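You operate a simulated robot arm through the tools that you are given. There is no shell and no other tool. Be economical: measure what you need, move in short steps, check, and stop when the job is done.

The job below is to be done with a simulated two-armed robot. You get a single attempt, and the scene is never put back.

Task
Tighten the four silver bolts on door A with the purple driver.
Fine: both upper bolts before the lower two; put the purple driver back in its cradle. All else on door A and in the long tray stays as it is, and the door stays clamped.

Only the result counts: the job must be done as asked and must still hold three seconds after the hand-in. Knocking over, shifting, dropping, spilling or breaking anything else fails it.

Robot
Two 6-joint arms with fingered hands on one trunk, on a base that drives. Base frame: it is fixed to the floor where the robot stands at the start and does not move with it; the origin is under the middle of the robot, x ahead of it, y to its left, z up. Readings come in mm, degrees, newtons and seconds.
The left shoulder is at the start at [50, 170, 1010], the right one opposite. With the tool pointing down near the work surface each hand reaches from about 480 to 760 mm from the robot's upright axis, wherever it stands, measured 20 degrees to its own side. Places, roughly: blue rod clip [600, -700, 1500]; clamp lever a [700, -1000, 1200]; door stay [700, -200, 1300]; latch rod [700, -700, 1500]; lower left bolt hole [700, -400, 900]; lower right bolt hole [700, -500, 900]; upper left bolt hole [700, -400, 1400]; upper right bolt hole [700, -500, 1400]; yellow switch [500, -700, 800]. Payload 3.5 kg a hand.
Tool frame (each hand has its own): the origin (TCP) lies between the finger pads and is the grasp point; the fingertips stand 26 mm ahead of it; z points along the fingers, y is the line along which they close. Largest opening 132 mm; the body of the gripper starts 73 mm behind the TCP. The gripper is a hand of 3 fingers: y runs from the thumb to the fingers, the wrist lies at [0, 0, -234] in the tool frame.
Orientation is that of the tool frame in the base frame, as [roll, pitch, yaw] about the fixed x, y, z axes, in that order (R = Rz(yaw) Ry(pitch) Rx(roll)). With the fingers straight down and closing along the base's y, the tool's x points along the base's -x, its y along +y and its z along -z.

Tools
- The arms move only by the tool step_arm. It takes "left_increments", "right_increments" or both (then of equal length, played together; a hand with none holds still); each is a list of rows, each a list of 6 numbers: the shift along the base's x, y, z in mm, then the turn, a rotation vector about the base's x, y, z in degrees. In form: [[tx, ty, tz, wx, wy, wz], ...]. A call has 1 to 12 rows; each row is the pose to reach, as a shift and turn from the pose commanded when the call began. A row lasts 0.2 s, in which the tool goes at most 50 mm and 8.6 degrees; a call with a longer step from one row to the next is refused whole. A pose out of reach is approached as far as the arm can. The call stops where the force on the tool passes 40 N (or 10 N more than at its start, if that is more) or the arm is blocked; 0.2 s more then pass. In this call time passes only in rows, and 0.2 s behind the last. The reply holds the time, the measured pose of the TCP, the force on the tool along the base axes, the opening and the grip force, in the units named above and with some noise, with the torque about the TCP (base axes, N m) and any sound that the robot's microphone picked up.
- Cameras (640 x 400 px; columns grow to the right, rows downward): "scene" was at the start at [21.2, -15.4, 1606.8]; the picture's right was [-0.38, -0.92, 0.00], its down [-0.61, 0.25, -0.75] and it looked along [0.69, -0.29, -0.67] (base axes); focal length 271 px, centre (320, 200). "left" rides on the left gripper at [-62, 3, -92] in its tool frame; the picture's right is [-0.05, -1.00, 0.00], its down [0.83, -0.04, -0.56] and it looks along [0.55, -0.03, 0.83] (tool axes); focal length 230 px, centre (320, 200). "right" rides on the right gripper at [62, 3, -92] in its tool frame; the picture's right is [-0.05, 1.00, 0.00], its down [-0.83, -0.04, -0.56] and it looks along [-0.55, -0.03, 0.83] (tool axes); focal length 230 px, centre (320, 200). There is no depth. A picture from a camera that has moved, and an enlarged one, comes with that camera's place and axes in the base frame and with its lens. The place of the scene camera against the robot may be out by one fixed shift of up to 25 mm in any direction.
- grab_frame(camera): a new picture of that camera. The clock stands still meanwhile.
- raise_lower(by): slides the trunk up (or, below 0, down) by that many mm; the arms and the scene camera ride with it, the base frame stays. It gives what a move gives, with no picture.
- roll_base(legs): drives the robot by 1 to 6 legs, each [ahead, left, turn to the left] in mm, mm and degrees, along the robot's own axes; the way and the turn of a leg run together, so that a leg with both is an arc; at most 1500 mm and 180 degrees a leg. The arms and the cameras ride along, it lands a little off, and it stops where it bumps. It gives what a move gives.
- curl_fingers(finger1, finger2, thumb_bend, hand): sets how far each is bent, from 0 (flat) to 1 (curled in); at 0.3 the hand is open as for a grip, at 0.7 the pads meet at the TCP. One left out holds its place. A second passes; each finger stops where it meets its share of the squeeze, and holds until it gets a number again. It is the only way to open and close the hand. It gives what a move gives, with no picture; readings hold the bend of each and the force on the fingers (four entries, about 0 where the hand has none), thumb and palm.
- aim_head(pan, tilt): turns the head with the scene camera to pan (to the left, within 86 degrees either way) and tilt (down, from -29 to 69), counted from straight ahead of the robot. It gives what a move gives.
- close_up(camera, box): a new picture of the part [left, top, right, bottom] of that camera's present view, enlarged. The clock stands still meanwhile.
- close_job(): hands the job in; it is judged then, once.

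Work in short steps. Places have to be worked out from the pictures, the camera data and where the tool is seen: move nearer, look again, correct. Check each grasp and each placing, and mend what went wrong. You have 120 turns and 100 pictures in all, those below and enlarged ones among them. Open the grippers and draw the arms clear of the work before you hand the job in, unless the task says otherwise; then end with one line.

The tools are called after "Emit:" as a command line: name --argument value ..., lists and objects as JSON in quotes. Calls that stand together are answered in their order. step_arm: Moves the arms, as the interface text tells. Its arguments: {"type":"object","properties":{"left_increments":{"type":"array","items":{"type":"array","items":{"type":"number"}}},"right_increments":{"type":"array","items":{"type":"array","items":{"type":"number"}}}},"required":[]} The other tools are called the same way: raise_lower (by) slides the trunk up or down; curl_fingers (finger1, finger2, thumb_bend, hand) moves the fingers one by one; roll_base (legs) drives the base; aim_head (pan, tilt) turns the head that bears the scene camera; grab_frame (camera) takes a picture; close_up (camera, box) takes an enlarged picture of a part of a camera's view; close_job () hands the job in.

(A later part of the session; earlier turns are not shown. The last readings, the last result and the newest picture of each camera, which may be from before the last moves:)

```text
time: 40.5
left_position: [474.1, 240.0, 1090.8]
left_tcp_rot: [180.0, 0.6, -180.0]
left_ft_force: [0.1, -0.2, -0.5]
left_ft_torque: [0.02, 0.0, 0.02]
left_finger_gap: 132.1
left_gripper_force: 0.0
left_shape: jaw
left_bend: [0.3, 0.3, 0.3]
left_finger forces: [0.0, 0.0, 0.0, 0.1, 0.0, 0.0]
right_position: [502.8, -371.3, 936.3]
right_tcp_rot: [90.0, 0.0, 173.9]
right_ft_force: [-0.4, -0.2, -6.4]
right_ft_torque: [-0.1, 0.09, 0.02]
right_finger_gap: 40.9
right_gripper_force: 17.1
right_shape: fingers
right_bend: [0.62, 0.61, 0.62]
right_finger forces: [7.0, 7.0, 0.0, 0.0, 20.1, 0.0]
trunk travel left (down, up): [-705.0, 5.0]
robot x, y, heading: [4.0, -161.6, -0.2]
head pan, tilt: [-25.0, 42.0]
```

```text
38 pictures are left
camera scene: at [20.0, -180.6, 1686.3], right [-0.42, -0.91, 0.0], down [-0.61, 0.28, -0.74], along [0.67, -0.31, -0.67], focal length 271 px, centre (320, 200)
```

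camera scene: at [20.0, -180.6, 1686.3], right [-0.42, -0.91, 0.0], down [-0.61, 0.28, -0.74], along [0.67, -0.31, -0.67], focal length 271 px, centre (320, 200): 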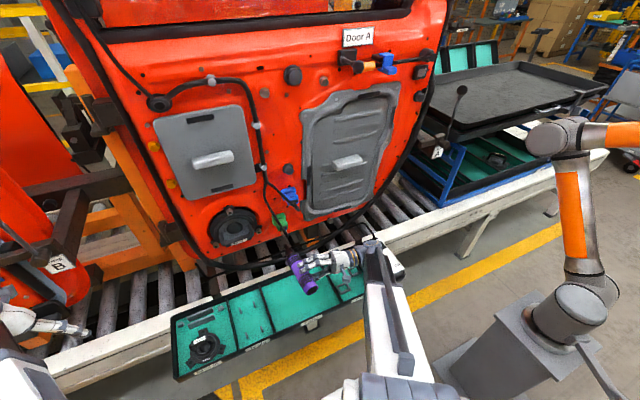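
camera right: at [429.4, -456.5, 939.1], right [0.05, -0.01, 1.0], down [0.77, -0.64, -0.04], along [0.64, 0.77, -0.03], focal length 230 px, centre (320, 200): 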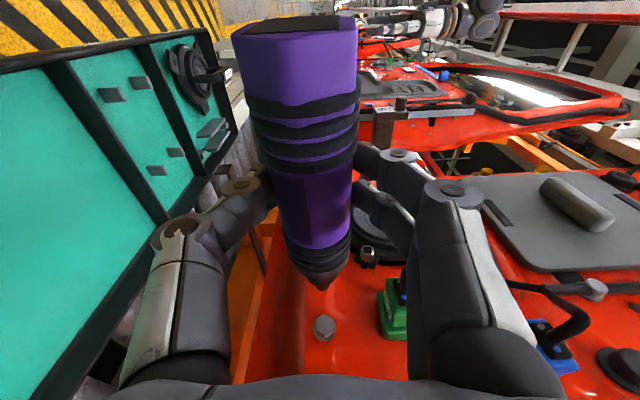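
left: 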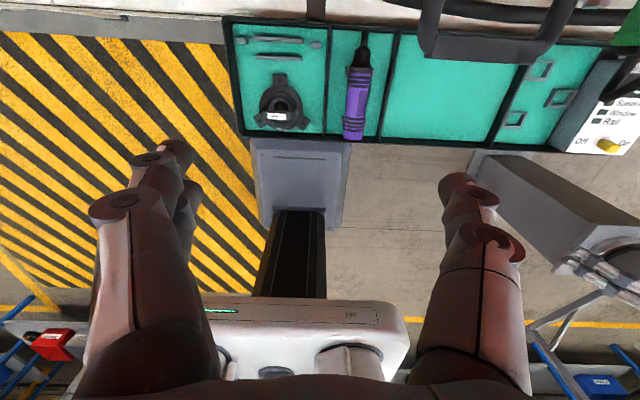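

Good, clear of the cables. Zoom on tip and bolt.

Emit:
close_up --camera "right" --box '[280, 260, 380, 360]'

Emit:
close_up --camera "scene" --box '[260, 210, 320, 250]'

```text
4.00 times, centred on (330, 310) of right
camera zoom: at [429.4, -456.5, 939.1], right [0.05, -0.01, 1.0], down [0.77, -0.64, -0.04], along [0.64, 0.77, -0.03], focal length 920 px, centre (280, -240)
```

zoom: 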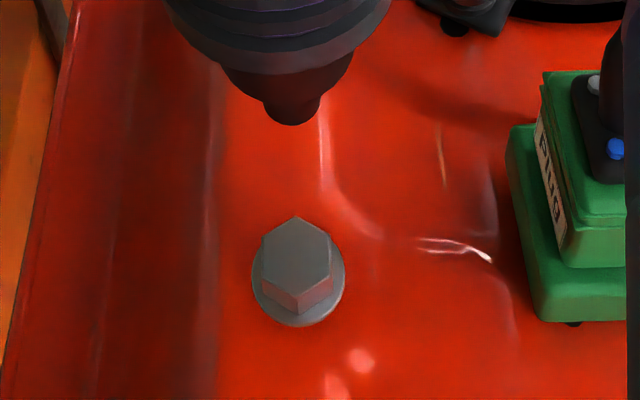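

```text
10.00 times, centred on (290, 230) of scene
camera zoom: at [20.0, -180.6, 1686.3], right [-0.42, -0.91, 0.0], down [-0.61, 0.28, -0.74], along [0.67, -0.31, -0.67], focal length 2708 px, centre (620, -100)
```

zoom: 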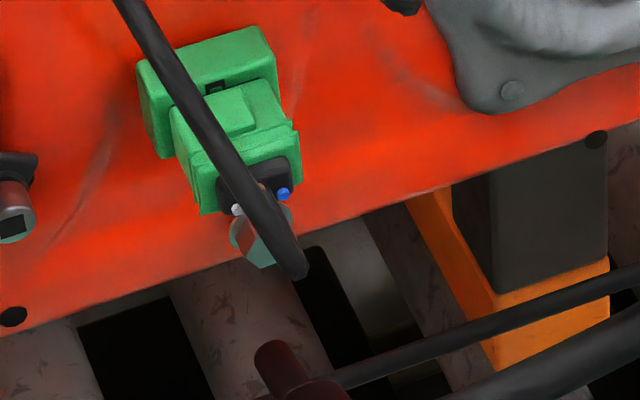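

Here the tip needs about -15 mm in y and ~38 mm forward; z matches. I apply a -3° yaw (squares the bit and moves the tip ~-7), -8 mm in y, and +18 in x.

Emit:
step_arm --right_increments '[[0, -8, -1, 0, 0, -3], [18, -8, -1, 0, 0, -3]]'

Emit:
close_up --camera "right" --box '[280, 260, 380, 360]'

Emit:
close_up --camera "scene" --box '[260, 210, 320, 250]'

```text
time: 41.1
left_position: [474.6, 240.5, 1089.9]
left_tcp_rot: [180.0, 0.6, -180.0]
left_ft_force: [0.3, 0.2, -0.6]
left_ft_torque: [0.0, 0.03, 0.03]
left_finger_gap: 132.2
left_gripper_force: 0.0
left_shape: jaw
left_bend: [0.3, 0.3, 0.3]
left_finger forces: [0.1, 0.0, 0.0, 0.0, 0.0, 0.1]
right_position: [519.8, -377.9, 934.0]
right_tcp_rot: [90.2, -0.1, 171.1]
right_ft_force: [0.7, 0.8, -6.4]
right_ft_torque: [-0.13, 0.08, 0.02]
right_finger_gap: 41.1
right_gripper_force: 17.4
right_shape: fingers
right_bend: [0.62, 0.61, 0.62]
right_finger forces: [7.0, 7.1, 0.0, 0.0, 20.2, 0.0]
trunk travel left (down, up): [-705.0, 5.0]
robot x, y, heading: [3.5, -161.7, 0.1]
head pan, tilt: [-25.0, 42.0]
```

```text
4.00 times, centred on (330, 310) of right
camera zoom: at [442.9, -459.5, 938.4], right [0.05, -0.01, 1.0], down [0.73, -0.68, -0.04], along [0.68, 0.73, -0.03], focal length 920 px, centre (280, -240)
```

zoom: 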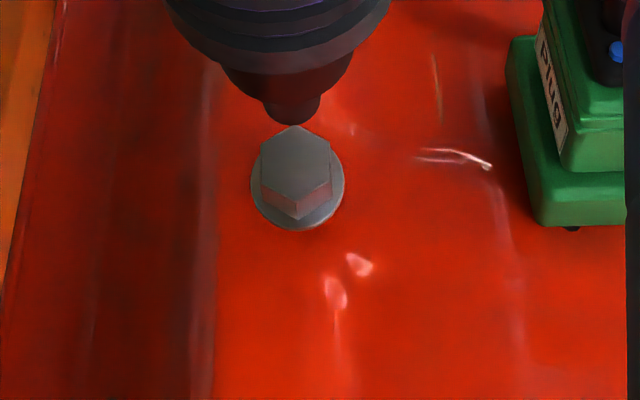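

```text
10.00 times, centred on (290, 230) of scene
camera zoom: at [20.4, -180.6, 1686.3], right [-0.42, -0.91, 0.0], down [-0.61, 0.28, -0.74], along [0.67, -0.31, -0.67], focal length 2708 px, centre (620, -100)
```

zoom: 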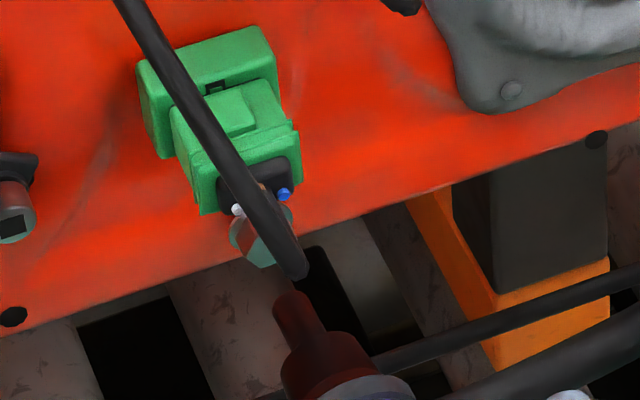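

Scene and wrist views agree: aligned in y and z within ~3 mm, 24–32 mm to go. Advance 18 mm and check.

Emit:
step_arm --right_increments '[[9, 0, 0, 0, 0, 0], [18, 0, 0, 0, 0, 0]]'

Emit:
close_up --camera "right" --box '[280, 260, 380, 360]'

Emit:
close_up --camera "scene" --box '[260, 210, 320, 250]'

```text
time: 41.7
left_position: [474.7, 240.3, 1090.3]
left_tcp_rot: [-180.0, 0.6, -180.0]
left_ft_force: [-0.1, -0.6, 0.3]
left_ft_torque: [0.0, 0.03, -0.01]
left_finger_gap: 132.3
left_gripper_force: 0.0
left_shape: jaw
left_bend: [0.3, 0.3, 0.3]
left_finger forces: [0.0, 0.1, 0.0, 0.1, 0.0, 0.1]
right_position: [537.9, -377.2, 934.9]
right_tcp_rot: [90.0, -0.2, 171.0]
right_ft_force: [0.1, -0.5, -6.2]
right_ft_torque: [-0.13, 0.1, 0.02]
right_finger_gap: 41.0
right_gripper_force: 17.3
right_shape: fingers
right_bend: [0.62, 0.61, 0.62]
right_finger forces: [7.1, 7.1, 0.1, 0.0, 20.2, 0.1]
trunk travel left (down, up): [-705.0, 5.0]
robot x, y, heading: [0.5, -162.0, 0.1]
head pan, tilt: [-25.0, 42.0]
```

```text
4.00 times, centred on (330, 310) of right
camera zoom: at [461.2, -458.4, 939.4], right [0.05, -0.01, 1.0], down [0.73, -0.68, -0.04], along [0.68, 0.73, -0.03], focal length 920 px, centre (280, -240)
```

zoom: 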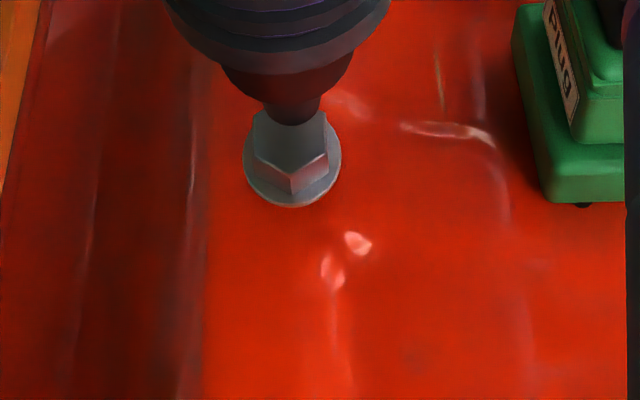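

```text
10.00 times, centred on (290, 230) of scene
camera zoom: at [20.2, -180.6, 1686.3], right [-0.42, -0.91, 0.0], down [-0.61, 0.28, -0.74], along [0.67, -0.31, -0.67], focal length 2708 px, centre (620, -100)
```

zoom: 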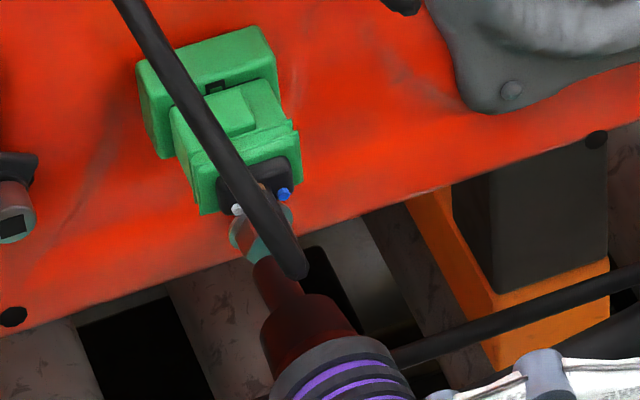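

Bit in front of the face, aligned; ~8–10 mm left. Feed and press.

Emit:
step_arm --right_increments '[[5, 0, 0, 0, 0, 0], [9, 0, 0, 0, 0, 0], [12, 0, 0, 0, 0, 0], [14, 0, 0, 0, 0, 0]]'

Emit:
close_up --camera "right" --box '[280, 240, 380, 340]'

```text
time: 42.7
left_position: [474.2, 239.9, 1090.5]
left_tcp_rot: [179.9, 0.7, 179.9]
left_ft_force: [0.3, 0.5, 0.9]
left_ft_torque: [0.0, 0.03, 0.01]
left_finger_gap: 131.8
left_gripper_force: 0.1
left_shape: jaw
left_bend: [0.3, 0.3, 0.3]
left_finger forces: [0.0, 0.0, 0.0, 0.1, 0.0, 0.0]
right_position: [551.0, -377.6, 936.2]
right_tcp_rot: [90.1, -0.1, 171.0]
right_ft_force: [-10.4, 0.5, -6.9]
right_ft_torque: [-0.15, 0.2, 0.28]
right_finger_gap: 41.0
right_gripper_force: 17.9
right_shape: fingers
right_bend: [0.62, 0.62, 0.62]
right_finger forces: [6.8, 7.5, 0.0, 0.0, 20.9, 0.0]
trunk travel left (down, up): [-705.0, 5.0]
robot x, y, heading: [-0.2, -160.7, 0.0]
head pan, tilt: [-25.0, 42.0]
```

```text
4.00 times, centred on (330, 290) of right
camera zoom: at [474.5, -459.8, 939.6], right [0.05, -0.01, 1.0], down [0.73, -0.68, -0.04], along [0.68, 0.74, -0.03], focal length 920 px, centre (280, -160)
```

zoom: 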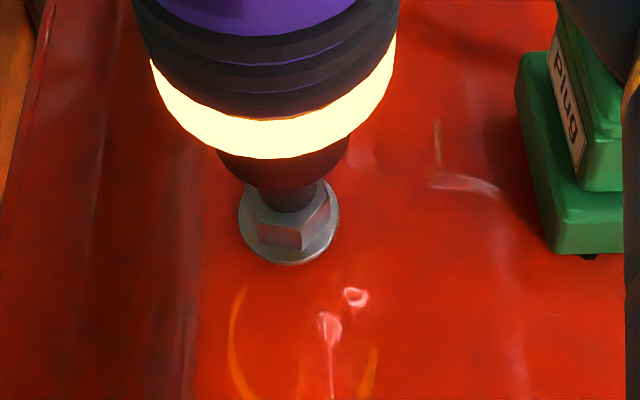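

Yellow: running. Keep feeding until green.

Emit:
step_arm --right_increments '[[1, 0, 0, 0, 0, 0], [2, 0, 0, 0, 0, 0], [3, 0, 0, 0, 0, 0], [4, 0, 0, 0, 0, 0], [5, 0, 0, 0, 0, 0], [6, 0, 0, 0, 0, 0], [6, 0, 0, 0, 0, 0], [6, 0, 0, 0, 0, 0]]'

Emit:
close_up --camera "right" --box '[280, 240, 380, 340]'

```text
time: 44.5
left_position: [472.1, 239.6, 1092.1]
left_tcp_rot: [179.9, 0.7, 180.0]
left_ft_force: [0.7, 0.4, -0.9]
left_ft_torque: [0.03, -0.02, 0.03]
left_finger_gap: 131.8
left_gripper_force: 0.1
left_shape: jaw
left_bend: [0.3, 0.3, 0.3]
left_finger forces: [0.0, 0.0, 0.0, 0.1, 0.1, 0.1]
right_position: [554.8, -378.3, 937.2]
right_tcp_rot: [90.0, 0.0, 171.2]
right_ft_force: [-25.0, -0.3, -6.2]
right_ft_torque: [-0.1, 0.28, 0.5]
right_finger_gap: 41.2
right_gripper_force: 17.4
right_shape: fingers
right_bend: [0.62, 0.62, 0.62]
right_finger forces: [7.1, 7.4, 0.0, 0.0, 20.8, 0.0]
trunk travel left (down, up): [-705.0, 5.0]
robot x, y, heading: [1.4, -160.3, 0.2]
head pan, tilt: [-25.0, 42.0]
```

```text
4.00 times, centred on (330, 290) of right
camera zoom: at [478.4, -460.6, 940.3], right [0.05, -0.01, 1.0], down [0.73, -0.68, -0.04], along [0.68, 0.74, -0.03], focal length 920 px, centre (280, -160)
```

zoom: 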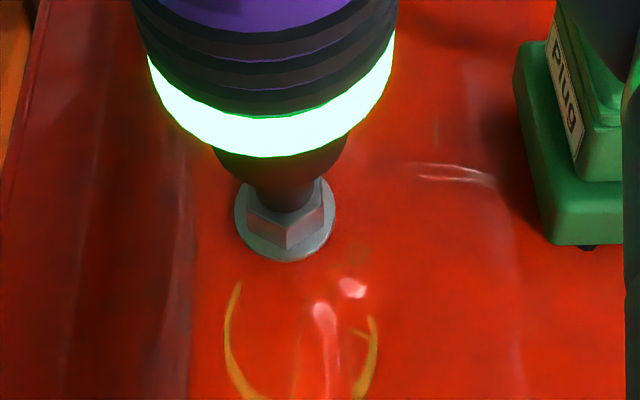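

Green again: the lower left bolt is done. I retreat 45 mm, then roll back to fingers-down while moving right to the lower right bolt (about (670,-549,917)).

Emit:
step_arm --right_increments '[[-25, 0, 0, 0, 0, 0], [-50, 0, 0, 0, 0, 0]]'

Emit:
step_arm --right_increments '[[0, -15, 0, -8, 0, 0], [0, -30, 0, -16, 0, 0], [0, -45, 0, -24, 0, 0], [0, -60, 0, -32, 0, 0], [0, -75, 0, -40, 0, 0], [0, -90, 0, -48, 0, 0], [0, -105, 0, -56, 0, 0], [0, -120, 0, -64, 0, 0], [0, -135, 0, -72, 0, 0], [0, -150, 0, -80, 0, 0], [0, -165, 0, -88, 0, 0], [0, -172, 0, -90, 0, 0]]'

Emit:
grab_frame --camera "right"

Emit:
close_up --camera "scene" --box '[260, 180, 380, 260]'

```text
time: 45.1
left_position: [474.7, 241.0, 1091.2]
left_tcp_rot: [179.8, 0.5, -180.0]
left_ft_force: [-0.1, 0.1, -0.5]
left_ft_torque: [0.0, 0.0, -0.02]
left_finger_gap: 132.0
left_gripper_force: 0.1
left_shape: jaw
left_bend: [0.3, 0.3, 0.3]
left_finger forces: [0.0, 0.0, 0.1, 0.0, 0.1, 0.0]
right_position: [506.7, -381.0, 935.8]
right_tcp_rot: [90.1, 0.0, 171.0]
right_ft_force: [0.1, 0.0, -5.9]
right_ft_torque: [-0.16, 0.05, -0.03]
right_finger_gap: 41.3
right_gripper_force: 17.7
right_shape: fingers
right_bend: [0.62, 0.62, 0.62]
right_finger forces: [7.0, 7.3, 0.0, 0.0, 20.5, 0.0]
trunk travel left (down, up): [-705.0, 5.0]
robot x, y, heading: [0.2, -162.7, -0.2]
head pan, tilt: [-25.0, 42.0]
```

```text
time: 47.7
left_position: [474.4, 240.2, 1090.9]
left_tcp_rot: [179.9, 0.5, -180.0]
left_ft_force: [-0.1, 0.0, 0.4]
left_ft_torque: [0.02, 0.0, -0.03]
left_finger_gap: 131.7
left_gripper_force: 0.1
left_shape: jaw
left_bend: [0.3, 0.3, 0.3]
left_finger forces: [0.0, 0.0, 0.1, 0.0, 0.0, 0.0]
right_position: [509.0, -552.1, 935.2]
right_tcp_rot: [-179.8, 9.0, -180.0]
right_ft_force: [-0.2, 0.0, -6.0]
right_ft_torque: [0.01, 0.1, -0.01]
right_finger_gap: 41.2
right_gripper_force: 15.8
right_shape: fingers
right_bend: [0.62, 0.61, 0.62]
right_finger forces: [8.6, 6.8, 0.0, 0.0, 16.0, 0.0]
trunk travel left (down, up): [-705.0, 5.0]
robot x, y, heading: [-0.5, -163.0, 0.2]
head pan, tilt: [-25.0, 42.0]
```

```text
29 pictures are left
camera right: at [431.8, -547.7, 1017.1], right [0.05, 1.0, 0.01], down [0.73, -0.04, 0.68], along [0.68, -0.03, -0.73], focal length 230 px, centre (320, 200)
```

right: 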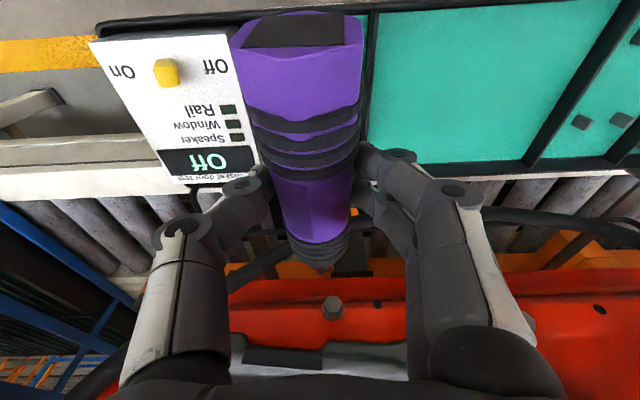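

```text
5.00 times, centred on (320, 220) of scene
camera zoom: at [20.1, -180.9, 1686.3], right [-0.42, -0.91, 0.0], down [-0.61, 0.28, -0.74], along [0.67, -0.31, -0.67], focal length 1354 px, centre (320, 100)
```

zoom: 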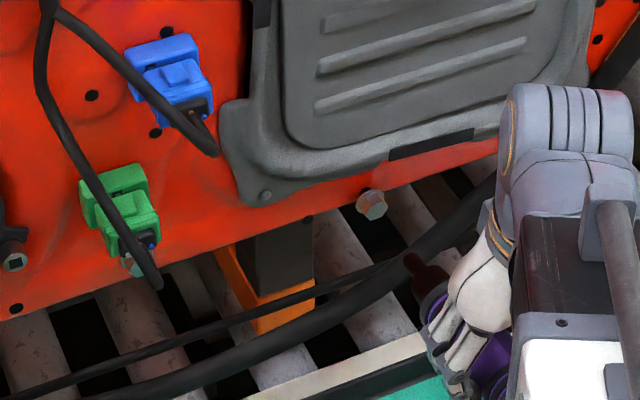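

The driver has drooped further in the grip. Zoom on the tip and bolt.

Emit:
close_up --camera "right" --box '[270, 230, 390, 330]'

Emit:
close_up --camera "scene" --box '[315, 210, 375, 250]'

```text
4.00 times, centred on (330, 280) of right
camera zoom: at [431.8, -547.7, 1017.1], right [0.05, 1.0, 0.01], down [0.73, -0.04, 0.68], along [0.68, -0.03, -0.73], focal length 920 px, centre (280, -120)
```

zoom: 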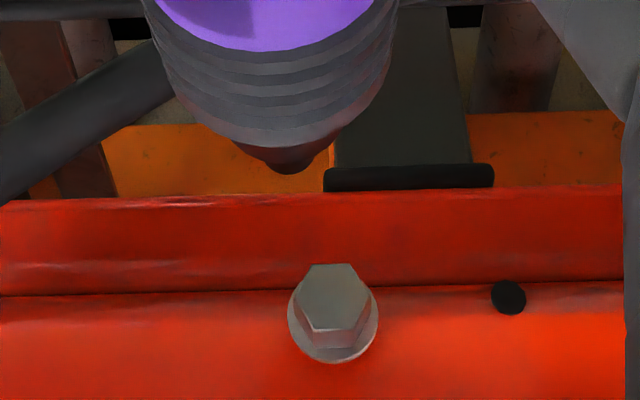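

```text
10.00 times, centred on (345, 230) of scene
camera zoom: at [20.1, -180.9, 1686.3], right [-0.42, -0.91, 0.0], down [-0.61, 0.28, -0.74], along [0.67, -0.31, -0.67], focal length 2708 px, centre (70, -100)
```

zoom: 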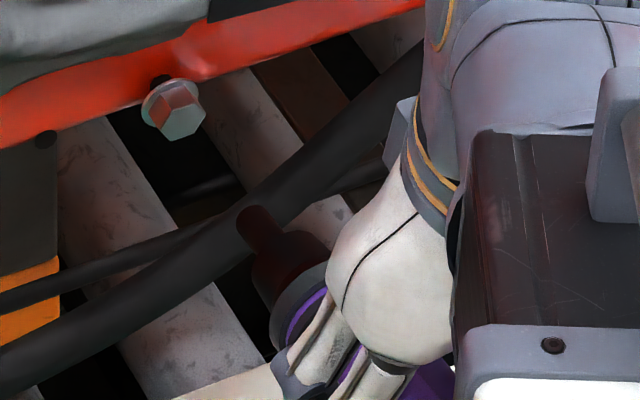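

Needed: about +8 mm in y, and tip up by ~15 mm, which a 7° tip-up pitch gives while squaring the bit. Apply and look.

Emit:
step_arm --right_increments '[[0, 8, 0, 0, -7, 0]]'

Emit:
close_up --camera "right" --box '[270, 230, 390, 330]'

Emit:
close_up --camera "scene" --box '[315, 210, 375, 250]'

```text
time: 48.1
left_position: [475.2, 240.5, 1089.7]
left_tcp_rot: [179.9, 0.6, -180.0]
left_ft_force: [0.3, -0.6, -0.8]
left_ft_torque: [0.02, -0.02, -0.02]
left_finger_gap: 131.7
left_gripper_force: 0.1
left_shape: jaw
left_bend: [0.3, 0.3, 0.3]
left_finger forces: [0.0, 0.0, 0.0, 0.0, 0.0, 0.0]
right_position: [508.2, -542.9, 934.7]
right_tcp_rot: [-179.9, 16.0, 180.0]
right_ft_force: [0.2, -0.2, -4.9]
right_ft_torque: [0.02, 0.11, 0.0]
right_finger_gap: 41.3
right_gripper_force: 15.5
right_shape: fingers
right_bend: [0.61, 0.6, 0.62]
right_finger forces: [8.4, 6.9, 0.0, 0.1, 15.9, 0.0]
trunk travel left (down, up): [-705.0, 5.0]
robot x, y, heading: [-2.7, -161.6, -0.0]
head pan, tilt: [-25.0, 42.0]
```

```text
4.00 times, centred on (330, 280) of right
camera zoom: at [422.1, -539.4, 1006.9], right [0.05, 1.0, 0.01], down [0.64, -0.04, 0.76], along [0.76, -0.03, -0.65], focal length 920 px, centre (280, -120)
```

zoom: 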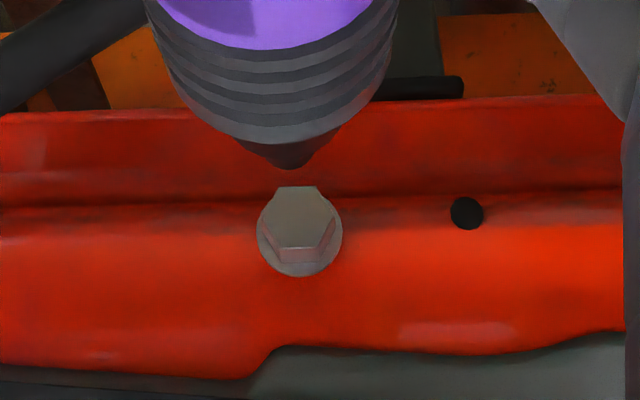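

```text
10.00 times, centred on (345, 230) of scene
camera zoom: at [19.7, -180.6, 1686.4], right [-0.42, -0.91, 0.0], down [-0.61, 0.28, -0.74], along [0.67, -0.31, -0.67], focal length 2708 px, centre (70, -100)
```

zoom: 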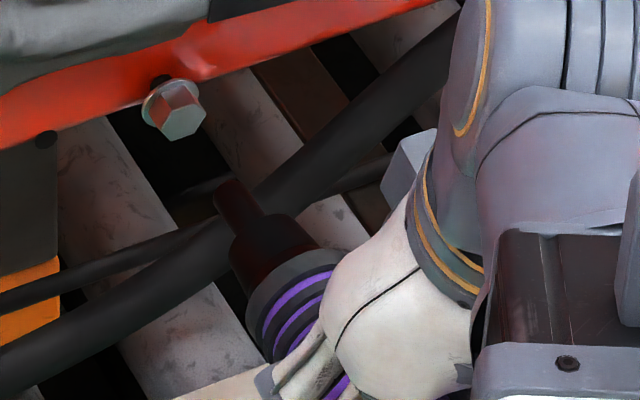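

Both views give tip and bolt aligned in y and z, about 38 mm apart. Advance 27 mm and check.

Emit:
step_arm --right_increments '[[14, 0, 0, 0, 0, 0], [27, 0, 0, 0, 0, 0]]'

Emit:
close_up --camera "right" --box '[270, 230, 390, 330]'

Emit:
close_up --camera "scene" --box '[315, 210, 375, 250]'

```text
time: 48.7
left_position: [475.2, 240.4, 1090.5]
left_tcp_rot: [179.9, 0.5, 180.0]
left_ft_force: [0.9, -0.3, -0.3]
left_ft_torque: [-0.01, -0.02, -0.03]
left_finger_gap: 132.2
left_gripper_force: 0.1
left_shape: jaw
left_bend: [0.3, 0.3, 0.3]
left_finger forces: [0.1, 0.0, 0.0, 0.1, 0.1, 0.0]
right_position: [536.3, -542.2, 934.0]
right_tcp_rot: [-179.9, 16.1, -180.0]
right_ft_force: [-0.6, 0.0, -5.7]
right_ft_torque: [0.02, 0.1, -0.01]
right_finger_gap: 40.8
right_gripper_force: 15.9
right_shape: fingers
right_bend: [0.61, 0.6, 0.62]
right_finger forces: [8.5, 6.8, 0.1, 0.0, 16.0, 0.0]
trunk travel left (down, up): [-705.0, 5.0]
robot x, y, heading: [-2.0, -159.6, 0.1]
head pan, tilt: [-25.0, 42.0]
```

```text
4.00 times, centred on (330, 280) of right
camera zoom: at [450.2, -538.6, 1007.1], right [0.05, 1.0, 0.01], down [0.65, -0.04, 0.76], along [0.76, -0.03, -0.65], focal length 920 px, centre (280, -120)
```

zoom: 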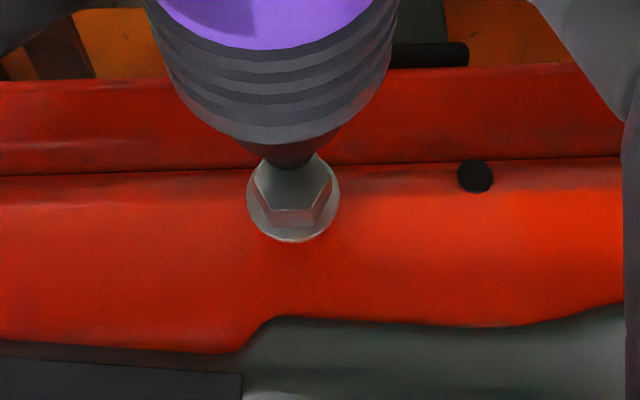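

```text
10.00 times, centred on (345, 230) of scene
camera zoom: at [20.3, -180.8, 1686.3], right [-0.42, -0.91, 0.0], down [-0.61, 0.28, -0.74], along [0.67, -0.31, -0.67], focal length 2708 px, centre (70, -100)
```

zoom: 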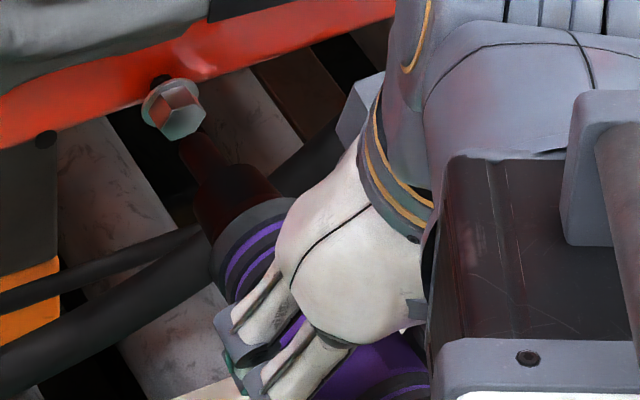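

About 11 mm to go and the tip ~2.5 mm low. Raise 2.5 mm and feed in.

Emit:
step_arm --right_increments '[[4, -1, 2.5, 0, 0, 0], [9, -1, 2.5, 0, 0, 0], [13, -1, 2.5, 0, 0, 0], [15, -1, 2.5, 0, 0, 0]]'

Emit:
close_up --camera "right" --box '[270, 230, 390, 330]'

```text
time: 49.7
left_position: [473.9, 240.3, 1090.5]
left_tcp_rot: [179.9, 0.6, -180.0]
left_ft_force: [-0.8, -0.7, -0.1]
left_ft_torque: [0.01, -0.01, -0.01]
left_finger_gap: 131.8
left_gripper_force: 0.1
left_shape: jaw
left_bend: [0.3, 0.3, 0.3]
left_finger forces: [0.0, 0.0, 0.0, 0.0, 0.0, 0.1]
right_position: [549.0, -545.7, 938.3]
right_tcp_rot: [-179.9, 16.1, 179.9]
right_ft_force: [-7.2, 0.8, -5.7]
right_ft_torque: [0.05, 0.27, 0.17]
right_finger_gap: 41.1
right_gripper_force: 16.2
right_shape: fingers
right_bend: [0.61, 0.61, 0.62]
right_finger forces: [8.4, 7.8, 0.0, 0.0, 15.1, 0.0]
trunk travel left (down, up): [-705.0, 5.0]
robot x, y, heading: [2.7, -161.4, -0.2]
head pan, tilt: [-25.0, 42.0]
```

```text
4.00 times, centred on (330, 280) of right
camera zoom: at [462.7, -542.1, 1010.5], right [0.05, 1.0, 0.01], down [0.65, -0.04, 0.76], along [0.76, -0.03, -0.65], focal length 920 px, centre (280, -120)
```

zoom: 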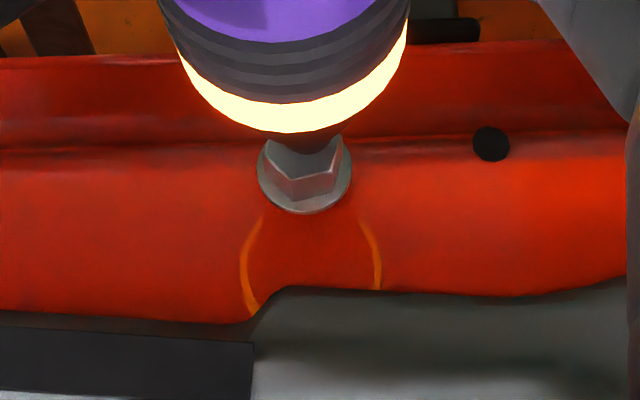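

Yellow, running. Feed on gently.

Emit:
step_arm --right_increments '[[1, 0, 0, 0, 0, 0], [2, 0, 0, 0, 0, 0], [3, 0, 0, 0, 0, 0], [4, 0, 0, 0, 0, 0], [5, 0, 0, 0, 0, 0], [5, 0, 0, 0, 0, 0], [6, 0, 0, 0, 0, 0], [6, 0, 0, 0, 0, 0]]'

Emit:
close_up --camera "right" --box '[270, 230, 390, 330]'

```text
time: 51.5
left_position: [473.2, 241.7, 1092.8]
left_tcp_rot: [179.9, 0.7, 180.0]
left_ft_force: [0.0, -1.0, -0.6]
left_ft_torque: [0.0, -0.01, 0.01]
left_finger_gap: 132.1
left_gripper_force: 0.0
left_shape: jaw
left_bend: [0.3, 0.3, 0.3]
left_finger forces: [0.0, 0.0, 0.1, 0.0, 0.0, 0.1]
right_position: [556.1, -543.9, 938.3]
right_tcp_rot: [-180.0, 15.9, 179.9]
right_ft_force: [-22.3, -0.1, -4.8]
right_ft_torque: [0.05, 0.5, -0.05]
right_finger_gap: 40.9
right_gripper_force: 16.4
right_shape: fingers
right_bend: [0.61, 0.61, 0.62]
right_finger forces: [8.8, 7.8, 0.0, 0.1, 16.1, 0.0]
trunk travel left (down, up): [-705.0, 5.0]
robot x, y, heading: [2.1, -159.3, -0.1]
head pan, tilt: [-25.0, 42.0]
```

```text
4.00 times, centred on (330, 280) of right
camera zoom: at [468.4, -540.1, 1010.7], right [0.05, 1.0, 0.01], down [0.65, -0.04, 0.76], along [0.76, -0.03, -0.65], focal length 920 px, centre (280, -120)
```

zoom: 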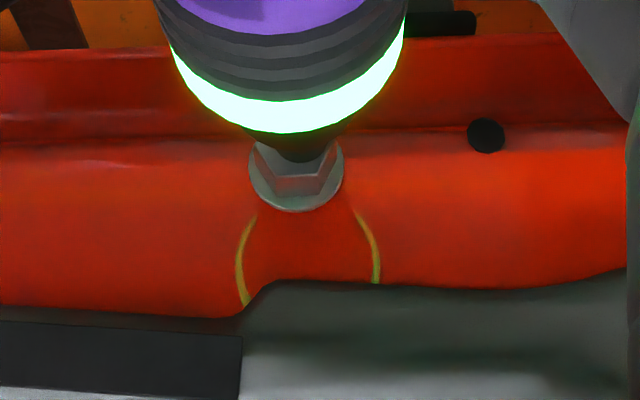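

All four show green. I retract, raise, bring the left arm inward a bit, then drive back left by 160 mm and lower the trunk by 80 mm.

Emit:
step_arm --right_increments '[[-30, 0, 0, 0, 0, 0], [-55, 0, 5, 0, 0, 0], [-60, 0, 40, 0, 0, 0], [-60, 0, 80, 0, 0, 0], [-60, 0, 120, 0, 0, 0]]' --left_increments '[[0, -30, 0, 0, 0, 0], [0, -60, 0, 0, 0, 0], [0, -90, 0, 0, 0, 0], [0, -120, 0, 0, 0, 0], [0, -150, 0, 0, 0, 0]]'

Emit:
roll_base --legs '[[0, 160, 0]]'

Emit:
raise_lower --by -80

Emit:
grab_frame --camera "scene"

```text
time: 52.7
left_position: [473.1, 89.8, 1090.9]
left_tcp_rot: [179.9, 0.6, 180.0]
left_ft_force: [0.5, -0.2, -0.1]
left_ft_torque: [0.0, 0.01, -0.01]
left_finger_gap: 132.1
left_gripper_force: 0.0
left_shape: jaw
left_bend: [0.3, 0.3, 0.3]
left_finger forces: [0.1, 0.0, 0.0, 0.0, 0.1, 0.1]
right_position: [498.9, -546.2, 1060.5]
right_tcp_rot: [-179.9, 16.1, -179.9]
right_ft_force: [-0.3, -0.1, -7.0]
right_ft_torque: [0.0, 0.06, -0.04]
right_finger_gap: 40.9
right_gripper_force: 15.2
right_shape: fingers
right_bend: [0.61, 0.61, 0.62]
right_finger forces: [8.7, 6.3, 0.0, 0.0, 15.3, 0.0]
trunk travel left (down, up): [-705.0, 5.0]
robot x, y, heading: [0.7, -161.5, -0.2]
head pan, tilt: [-25.0, 42.0]
```

```text
time: 54.1
left_position: [473.2, 252.1, 1090.1]
left_tcp_rot: [-180.0, 0.7, 179.8]
left_ft_force: [-0.6, 0.6, -1.4]
left_ft_torque: [-0.01, -0.01, -0.03]
left_finger_gap: 132.0
left_gripper_force: 0.0
left_shape: jaw
left_bend: [0.3, 0.3, 0.3]
left_finger forces: [0.1, 0.0, 0.0, 0.0, 0.1, 0.0]
right_position: [498.0, -383.5, 1059.7]
right_tcp_rot: [-179.9, 16.0, 179.9]
right_ft_force: [0.4, 0.0, -5.1]
right_ft_torque: [-0.08, 0.1, -0.01]
right_finger_gap: 40.9
right_gripper_force: 14.9
right_shape: fingers
right_bend: [0.61, 0.61, 0.62]
right_finger forces: [8.7, 6.8, 0.0, 0.0, 15.4, 0.0]
trunk travel left (down, up): [-705.0, 5.0]
robot x, y, heading: [2.6, 0.5, -0.1]
head pan, tilt: [-25.0, 42.0]
```

```text
time: 55.3
left_position: [472.9, 251.6, 1011.3]
left_tcp_rot: [179.9, 0.6, 179.9]
left_ft_force: [0.5, 1.2, -0.4]
left_ft_torque: [0.01, 0.02, 0.04]
left_finger_gap: 132.0
left_gripper_force: 0.0
left_shape: jaw
left_bend: [0.3, 0.3, 0.3]
left_finger forces: [0.1, 0.0, 0.0, 0.0, 0.1, 0.0]
right_position: [499.1, -383.5, 980.2]
right_tcp_rot: [-179.9, 16.1, 179.9]
right_ft_force: [-0.2, -0.4, -6.0]
right_ft_torque: [0.02, 0.06, 0.03]
right_finger_gap: 40.8
right_gripper_force: 15.3
right_shape: fingers
right_bend: [0.61, 0.61, 0.62]
right_finger forces: [8.7, 6.6, 0.0, 0.0, 15.5, 0.0]
trunk travel left (down, up): [-625.0, 85.0]
robot x, y, heading: [0.8, 0.0, -0.2]
head pan, tilt: [-25.0, 42.0]
```

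```text
19 pictures are left
camera scene: at [20.0, -18.5, 1606.4], right [-0.42, -0.91, 0.0], down [-0.61, 0.28, -0.74], along [0.67, -0.32, -0.67], focal length 271 px, centre (320, 200)
```

scene: 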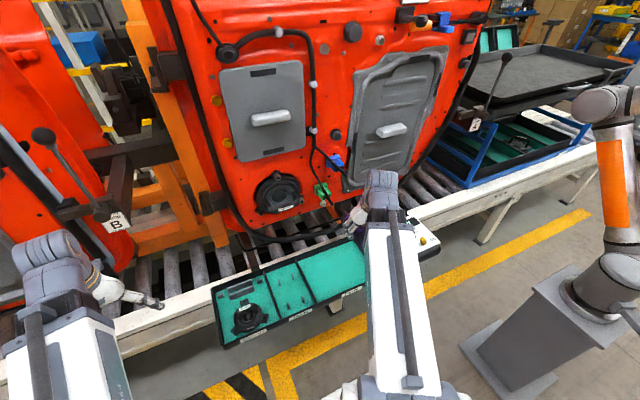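

I bring the right hand above the cradle and turn the left hand so that its camera views the driver from the side, to judge its tilt.

Emit:
step_arm --right_increments '[[3, 20, 0, 0, 0, 0], [6, 40, 0, 0, 0, 0], [9, 60, 0, 0, 0, 0], [12, 80, 0, 0, 0, 0], [15, 105, -10, 0, 0, 0], [18, 130, -20, 0, 0, 0], [21, 155, -30, 0, 0, 0], [24, 180, -45, 0, 0, 0], [27, 205, -60, 0, 0, 0], [31, 227, -75, 0, 0, 0], [31, 227, -90, 0, 0, 0], [31, 227, -100, 0, 0, 0]]' --left_increments '[[0, -4, -5, -8, 0, 0], [0, -8, -10, -16, 0, 0], [0, -12, -15, -24, 0, 0], [0, -18, -20, -32, 0, 0], [0, -24, -30, -40, 0, 0], [0, -30, -40, -48, 0, 0], [0, -36, -50, -56, 0, 0], [0, -42, -60, -64, 0, 0], [0, -50, -70, -72, 0, 0], [0, -58, -80, -80, 0, 0], [0, -66, -90, -88, 0, 0], [7, -72, -100, -90, 0, 0]]'

Emit:
grab_frame --camera "left"

Emit:
grab_frame --camera "right"

```text
time: 57.9
left_position: [482.6, 174.5, 909.5]
left_tcp_rot: [-90.1, 0.1, -179.1]
left_ft_force: [-0.4, 0.3, -0.2]
left_ft_torque: [0.01, 0.02, -0.03]
left_finger_gap: 132.0
left_gripper_force: 0.1
left_shape: jaw
left_bend: [0.3, 0.3, 0.3]
left_finger forces: [0.1, 0.0, 0.1, 0.1, 0.0, 0.0]
left hand out of reach, approached as far as the arm can: row 11, 12
right_position: [537.5, -157.6, 878.1]
right_tcp_rot: [-179.9, 15.9, 179.9]
right_ft_force: [0.3, -0.9, -6.7]
right_ft_torque: [-0.01, 0.07, -0.01]
right_finger_gap: 40.6
right_gripper_force: 15.6
right_shape: fingers
right_bend: [0.61, 0.61, 0.62]
right_finger forces: [8.7, 6.6, 0.1, 0.0, 15.4, 0.0]
right hand out of reach, approached as far as the arm can: row 5, 6, 7, 8, 9, 10, 11, 12
trunk travel left (down, up): [-625.0, 85.0]
robot x, y, heading: [-0.1, 0.1, -0.3]
head pan, tilt: [-25.0, 42.0]
```

```text
18 pictures are left
camera left: at [545.5, 268.2, 907.0], right [0.05, 0.0, 1.0], down [-0.84, 0.54, 0.04], along [-0.54, -0.84, 0.03], focal length 230 px, centre (320, 200)
```

left: 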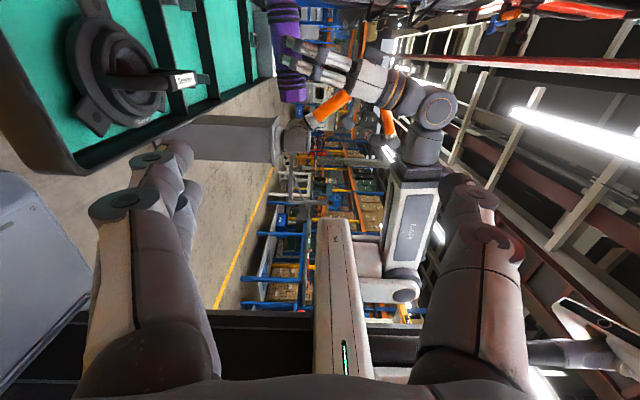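

```text
17 pictures are left
camera right: at [450.4, -153.3, 951.1], right [0.05, 1.0, 0.01], down [0.65, -0.04, 0.76], along [0.76, -0.03, -0.65], focal length 230 px, centre (320, 200)
```

right: 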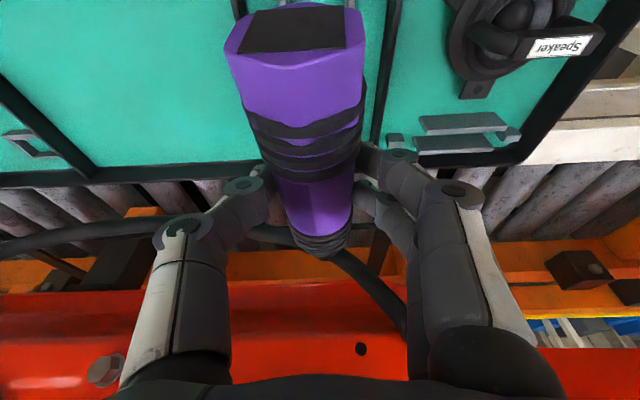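

The left view shows the driver edge-on at the top. Zoom there.

Emit:
close_up --camera "left" --box '[220, 0, 380, 110]'

```text
3.64 times, centred on (300, 55) of left
camera zoom: at [545.5, 268.2, 907.0], right [0.05, 0.0, 1.0], down [-0.84, 0.54, 0.04], along [-0.54, -0.84, 0.03], focal length 837 px, centre (393, 727)
```

zoom: 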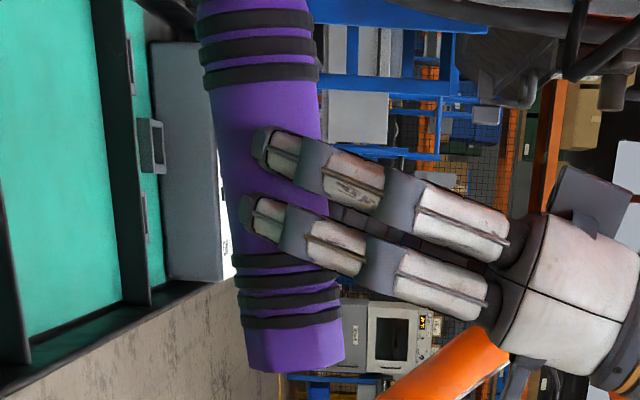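

The driver's axis tilts tip-down by ~7° and runs ~19 mm below the TCP; so it needs a further 7° tip-up pitch, and TCP at about (522.6,-152,735) for the cradle. That is near the arm's inner limit, so I back the base 80 mm first.

Emit:
roll_base --legs '[[-80, 0, 0]]'

Emit:
step_arm --right_increments '[[15, 0, 0, 0, -2, 0], [30, 2, 0, 0, -4, 0], [50, 4, -10, 0, -6, 0], [66, 5, -35, 0, -7, 0], [66, 5, -68, 0, -7, 0]]'

Emit:
grab_frame --camera "right"

```text
time: 58.9
left_position: [403.0, 175.2, 910.3]
left_tcp_rot: [-90.3, 0.0, -178.9]
left_ft_force: [-0.5, -0.7, 0.3]
left_ft_torque: [0.03, 0.02, -0.04]
left_finger_gap: 132.1
left_gripper_force: 0.1
left_shape: jaw
left_bend: [0.3, 0.3, 0.3]
left_finger forces: [0.2, 0.0, 0.0, 0.0, 0.0, 0.0]
right_position: [456.1, -155.5, 877.6]
right_tcp_rot: [-179.9, 15.9, -180.0]
right_ft_force: [-0.8, 0.5, -5.4]
right_ft_torque: [0.03, 0.09, 0.0]
right_finger_gap: 40.5
right_gripper_force: 15.6
right_shape: fingers
right_bend: [0.61, 0.61, 0.62]
right_finger forces: [8.6, 6.4, 0.1, 0.0, 15.4, 0.0]
trunk travel left (down, up): [-625.0, 85.0]
robot x, y, heading: [-76.4, -2.4, -0.0]
head pan, tilt: [-25.0, 42.0]
```

```text
time: 60.1
left_position: [403.3, 175.3, 908.9]
left_tcp_rot: [-90.3, 0.1, -178.9]
left_ft_force: [0.6, -0.5, -0.1]
left_ft_torque: [0.0, 0.03, -0.01]
left_finger_gap: 131.8
left_gripper_force: 0.1
left_shape: jaw
left_bend: [0.3, 0.3, 0.3]
left_finger forces: [0.0, 0.0, 0.0, 0.1, 0.0, 0.0]
right_position: [526.0, -154.7, 810.2]
right_tcp_rot: [-179.9, 23.0, -179.9]
right_ft_force: [-1.1, -0.2, -6.8]
right_ft_torque: [0.03, 0.09, 0.03]
right_finger_gap: 41.0
right_gripper_force: 15.2
right_shape: fingers
right_bend: [0.61, 0.61, 0.62]
right_finger forces: [8.7, 6.6, 0.1, 0.0, 15.4, 0.0]
trunk travel left (down, up): [-625.0, 85.0]
robot x, y, heading: [-80.0, 2.2, -0.1]
head pan, tilt: [-25.0, 42.0]
```

```text
15 pictures are left
camera right: at [431.4, -149.9, 872.8], right [0.05, 1.0, 0.02], down [0.55, -0.04, 0.83], along [0.83, -0.03, -0.55], focal length 230 px, centre (320, 200)
```

right: 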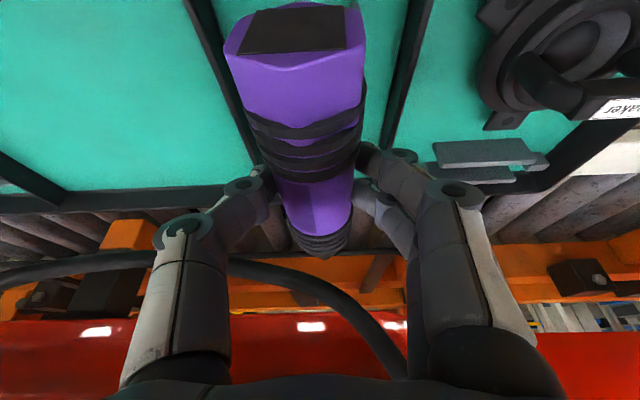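

Driver axis y ≈ -158, bay/cradle centre ≈ -155, so +3 mm. I lower to ~25 mm above rest and bring the left camera forward for a side view.

Emit:
step_arm --right_increments '[[-2, 3, 0, 0, 0, 0], [-2, 3, -20, 0, 0, 0], [-2, 3, -40, 0, 0, 0], [-2, 3, -48, 0, 0, 0]]' --left_increments '[[35, 0, -15, 0, 0, 0], [70, 0, -30, 0, 0, 0], [105, 0, -45, 0, 0, 0], [140, 0, -60, 0, 0, 0]]'

Emit:
grab_frame --camera "left"

```text
time: 61.1
left_position: [542.1, 176.5, 848.5]
left_tcp_rot: [-90.2, 0.1, -178.9]
left_ft_force: [-0.4, -0.4, -0.1]
left_ft_torque: [-0.02, 0.0, 0.01]
left_finger_gap: 132.1
left_gripper_force: 0.1
left_shape: jaw
left_bend: [0.3, 0.3, 0.3]
left_finger forces: [0.0, 0.0, 0.1, 0.1, 0.0, 0.1]
right_position: [521.9, -148.2, 759.9]
right_tcp_rot: [-179.9, 22.9, 180.0]
right_ft_force: [-0.2, 0.1, -5.3]
right_ft_torque: [0.03, 0.1, 0.0]
right_finger_gap: 41.2
right_gripper_force: 15.0
right_shape: fingers
right_bend: [0.61, 0.61, 0.62]
right_finger forces: [8.7, 6.3, 0.0, 0.0, 15.2, 0.0]
trunk travel left (down, up): [-625.0, 85.0]
robot x, y, heading: [-78.8, 1.3, 0.0]
head pan, tilt: [-25.0, 42.0]
```

```text
14 pictures are left
camera left: at [603.0, 269.3, 846.4], right [0.05, 0.0, 1.0], down [-0.84, 0.54, 0.04], along [-0.54, -0.84, 0.03], focal length 230 px, centre (320, 200)
```

left: 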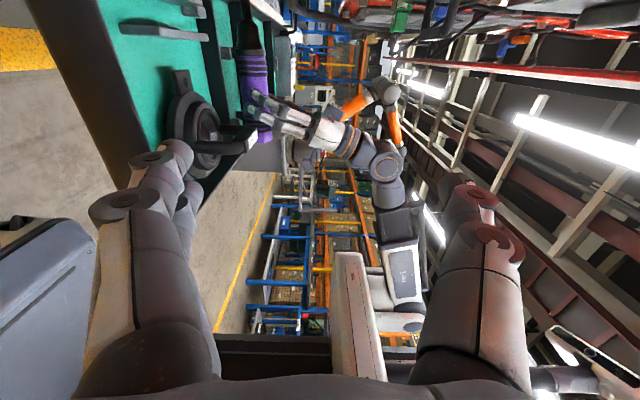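

Zoom to see the driver against the cradle.

Emit:
close_up --camera "left" --box '[180, 0, 340, 150]'

Emit:
close_up --camera "right" --box '[180, 0, 460, 290]'

```text
2.67 times, centred on (260, 75) of left
camera zoom: at [603.0, 269.3, 846.4], right [0.05, 0.0, 1.0], down [-0.84, 0.54, 0.04], along [-0.54, -0.84, 0.03], focal length 614 px, centre (480, 533)
```

zoom: 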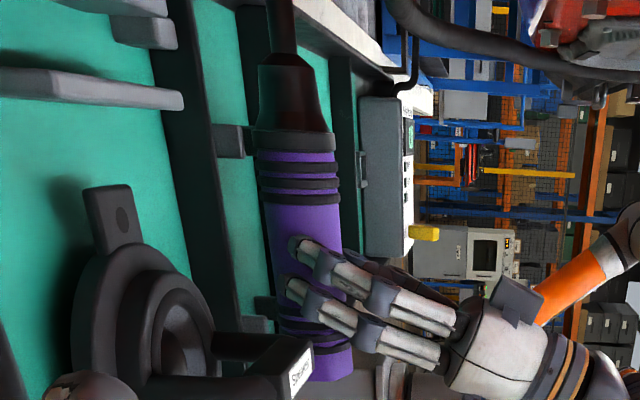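

```text
1.38 times, centred on (320, 145) of right
camera zoom: at [428.0, -145.2, 823.2], right [0.05, 1.0, 0.02], down [0.55, -0.04, 0.83], along [0.83, -0.03, -0.55], focal length 317 px, centre (320, 276)
```

zoom: 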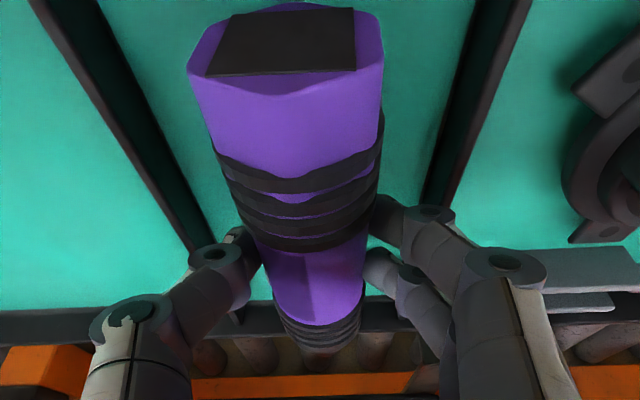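

The driver is level and its rings line up with the cradle pegs to a few mm; the axis is ~4 mm too far +y and yawed ~2°. Correct that and lower most of the way.

Emit:
step_arm --right_increments '[[2, -4, 0, 0, 0, -2], [2, -4, -10, 0, 0, -2], [2, -4, -17, 0, 0, -2]]'

Emit:
close_up --camera "left" --box '[180, 0, 340, 150]'

Emit:
close_up --camera "right" --box '[180, 0, 460, 290]'

```text
time: 61.9
left_position: [540.5, 176.4, 848.1]
left_tcp_rot: [-90.2, 0.0, -178.9]
left_ft_force: [0.4, 0.0, -0.1]
left_ft_torque: [0.0, 0.02, 0.02]
left_finger_gap: 131.7
left_gripper_force: 0.1
left_shape: jaw
left_bend: [0.3, 0.3, 0.3]
left_finger forces: [0.0, 0.1, 0.0, 0.1, 0.1, 0.0]
right_position: [525.5, -152.1, 745.3]
right_tcp_rot: [-179.9, 22.9, 178.0]
right_ft_force: [0.7, 0.7, -5.2]
right_ft_torque: [0.04, 0.11, 0.0]
right_finger_gap: 40.9
right_gripper_force: 15.4
right_shape: fingers
right_bend: [0.61, 0.61, 0.62]
right_finger forces: [8.6, 6.4, 0.0, 0.0, 15.3, 0.0]
trunk travel left (down, up): [-625.0, 85.0]
robot x, y, heading: [-79.2, -0.3, 0.2]
head pan, tilt: [-25.0, 42.0]
```

```text
2.67 times, centred on (260, 75) of left
camera zoom: at [602.3, 269.3, 846.7], right [0.05, 0.0, 1.0], down [-0.84, 0.54, 0.04], along [-0.54, -0.84, 0.02], focal length 614 px, centre (480, 533)
```

zoom: 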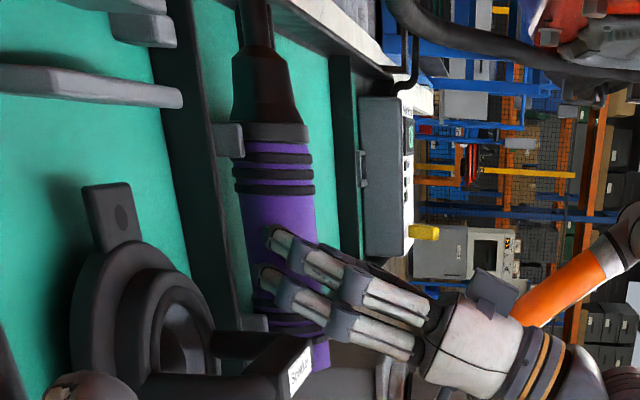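

```text
1.38 times, centred on (320, 145) of right
camera zoom: at [430.5, -145.7, 807.3], right [0.08, 1.0, 0.02], down [0.55, -0.06, 0.83], along [0.83, -0.06, -0.55], focal length 317 px, centre (320, 276)
```

zoom: 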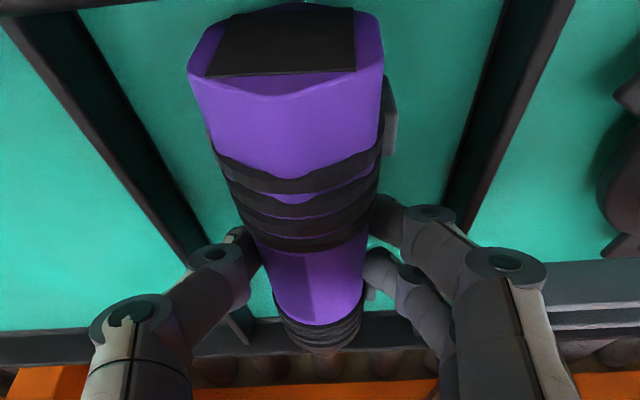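

Axis y ≈ -155 and butt x ≈ 459 now match the cradle. Lower the last ~10 mm with force watch.

Emit:
step_arm --right_increments '[[0, 0, -4, 0, 0, 0], [0, 0, -7, 0, 0, 0], [0, 0, -9, 0, 0, 0]]'

Emit:
close_up --camera "left" --box '[180, 0, 340, 150]'

```text
time: 62.7
left_position: [540.5, 176.7, 851.2]
left_tcp_rot: [-90.2, 0.1, -178.9]
left_ft_force: [0.1, -0.6, 1.0]
left_ft_torque: [0.02, 0.02, -0.01]
left_finger_gap: 131.8
left_gripper_force: 0.1
left_shape: jaw
left_bend: [0.3, 0.3, 0.3]
left_finger forces: [0.0, 0.1, 0.1, 0.0, 0.0, 0.1]
right_position: [523.5, -151.1, 737.2]
right_tcp_rot: [-179.9, 23.0, 178.0]
right_ft_force: [-0.7, -0.2, 6.7]
right_ft_torque: [0.02, 0.01, 0.06]
right_finger_gap: 40.7
right_gripper_force: 17.2
right_shape: fingers
right_bend: [0.61, 0.61, 0.62]
right_finger forces: [9.0, 7.8, 0.1, 0.1, 17.5, 0.0]
trunk travel left (down, up): [-625.0, 85.0]
robot x, y, heading: [-79.9, -1.1, 0.1]
head pan, tilt: [-25.0, 42.0]
```

```text
2.67 times, centred on (260, 75) of left
camera zoom: at [601.8, 269.4, 847.3], right [0.05, 0.0, 1.0], down [-0.84, 0.54, 0.04], along [-0.54, -0.84, 0.02], focal length 614 px, centre (480, 533)
```

zoom: 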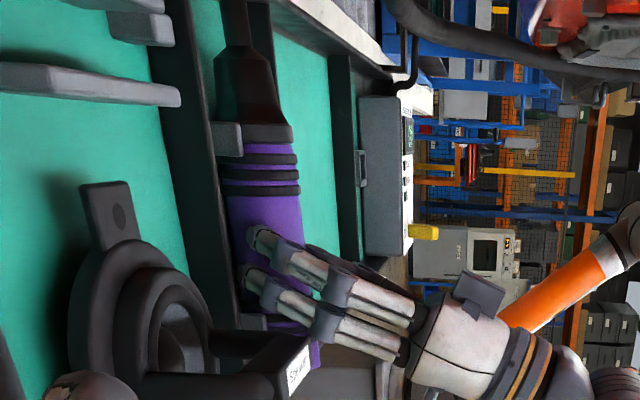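

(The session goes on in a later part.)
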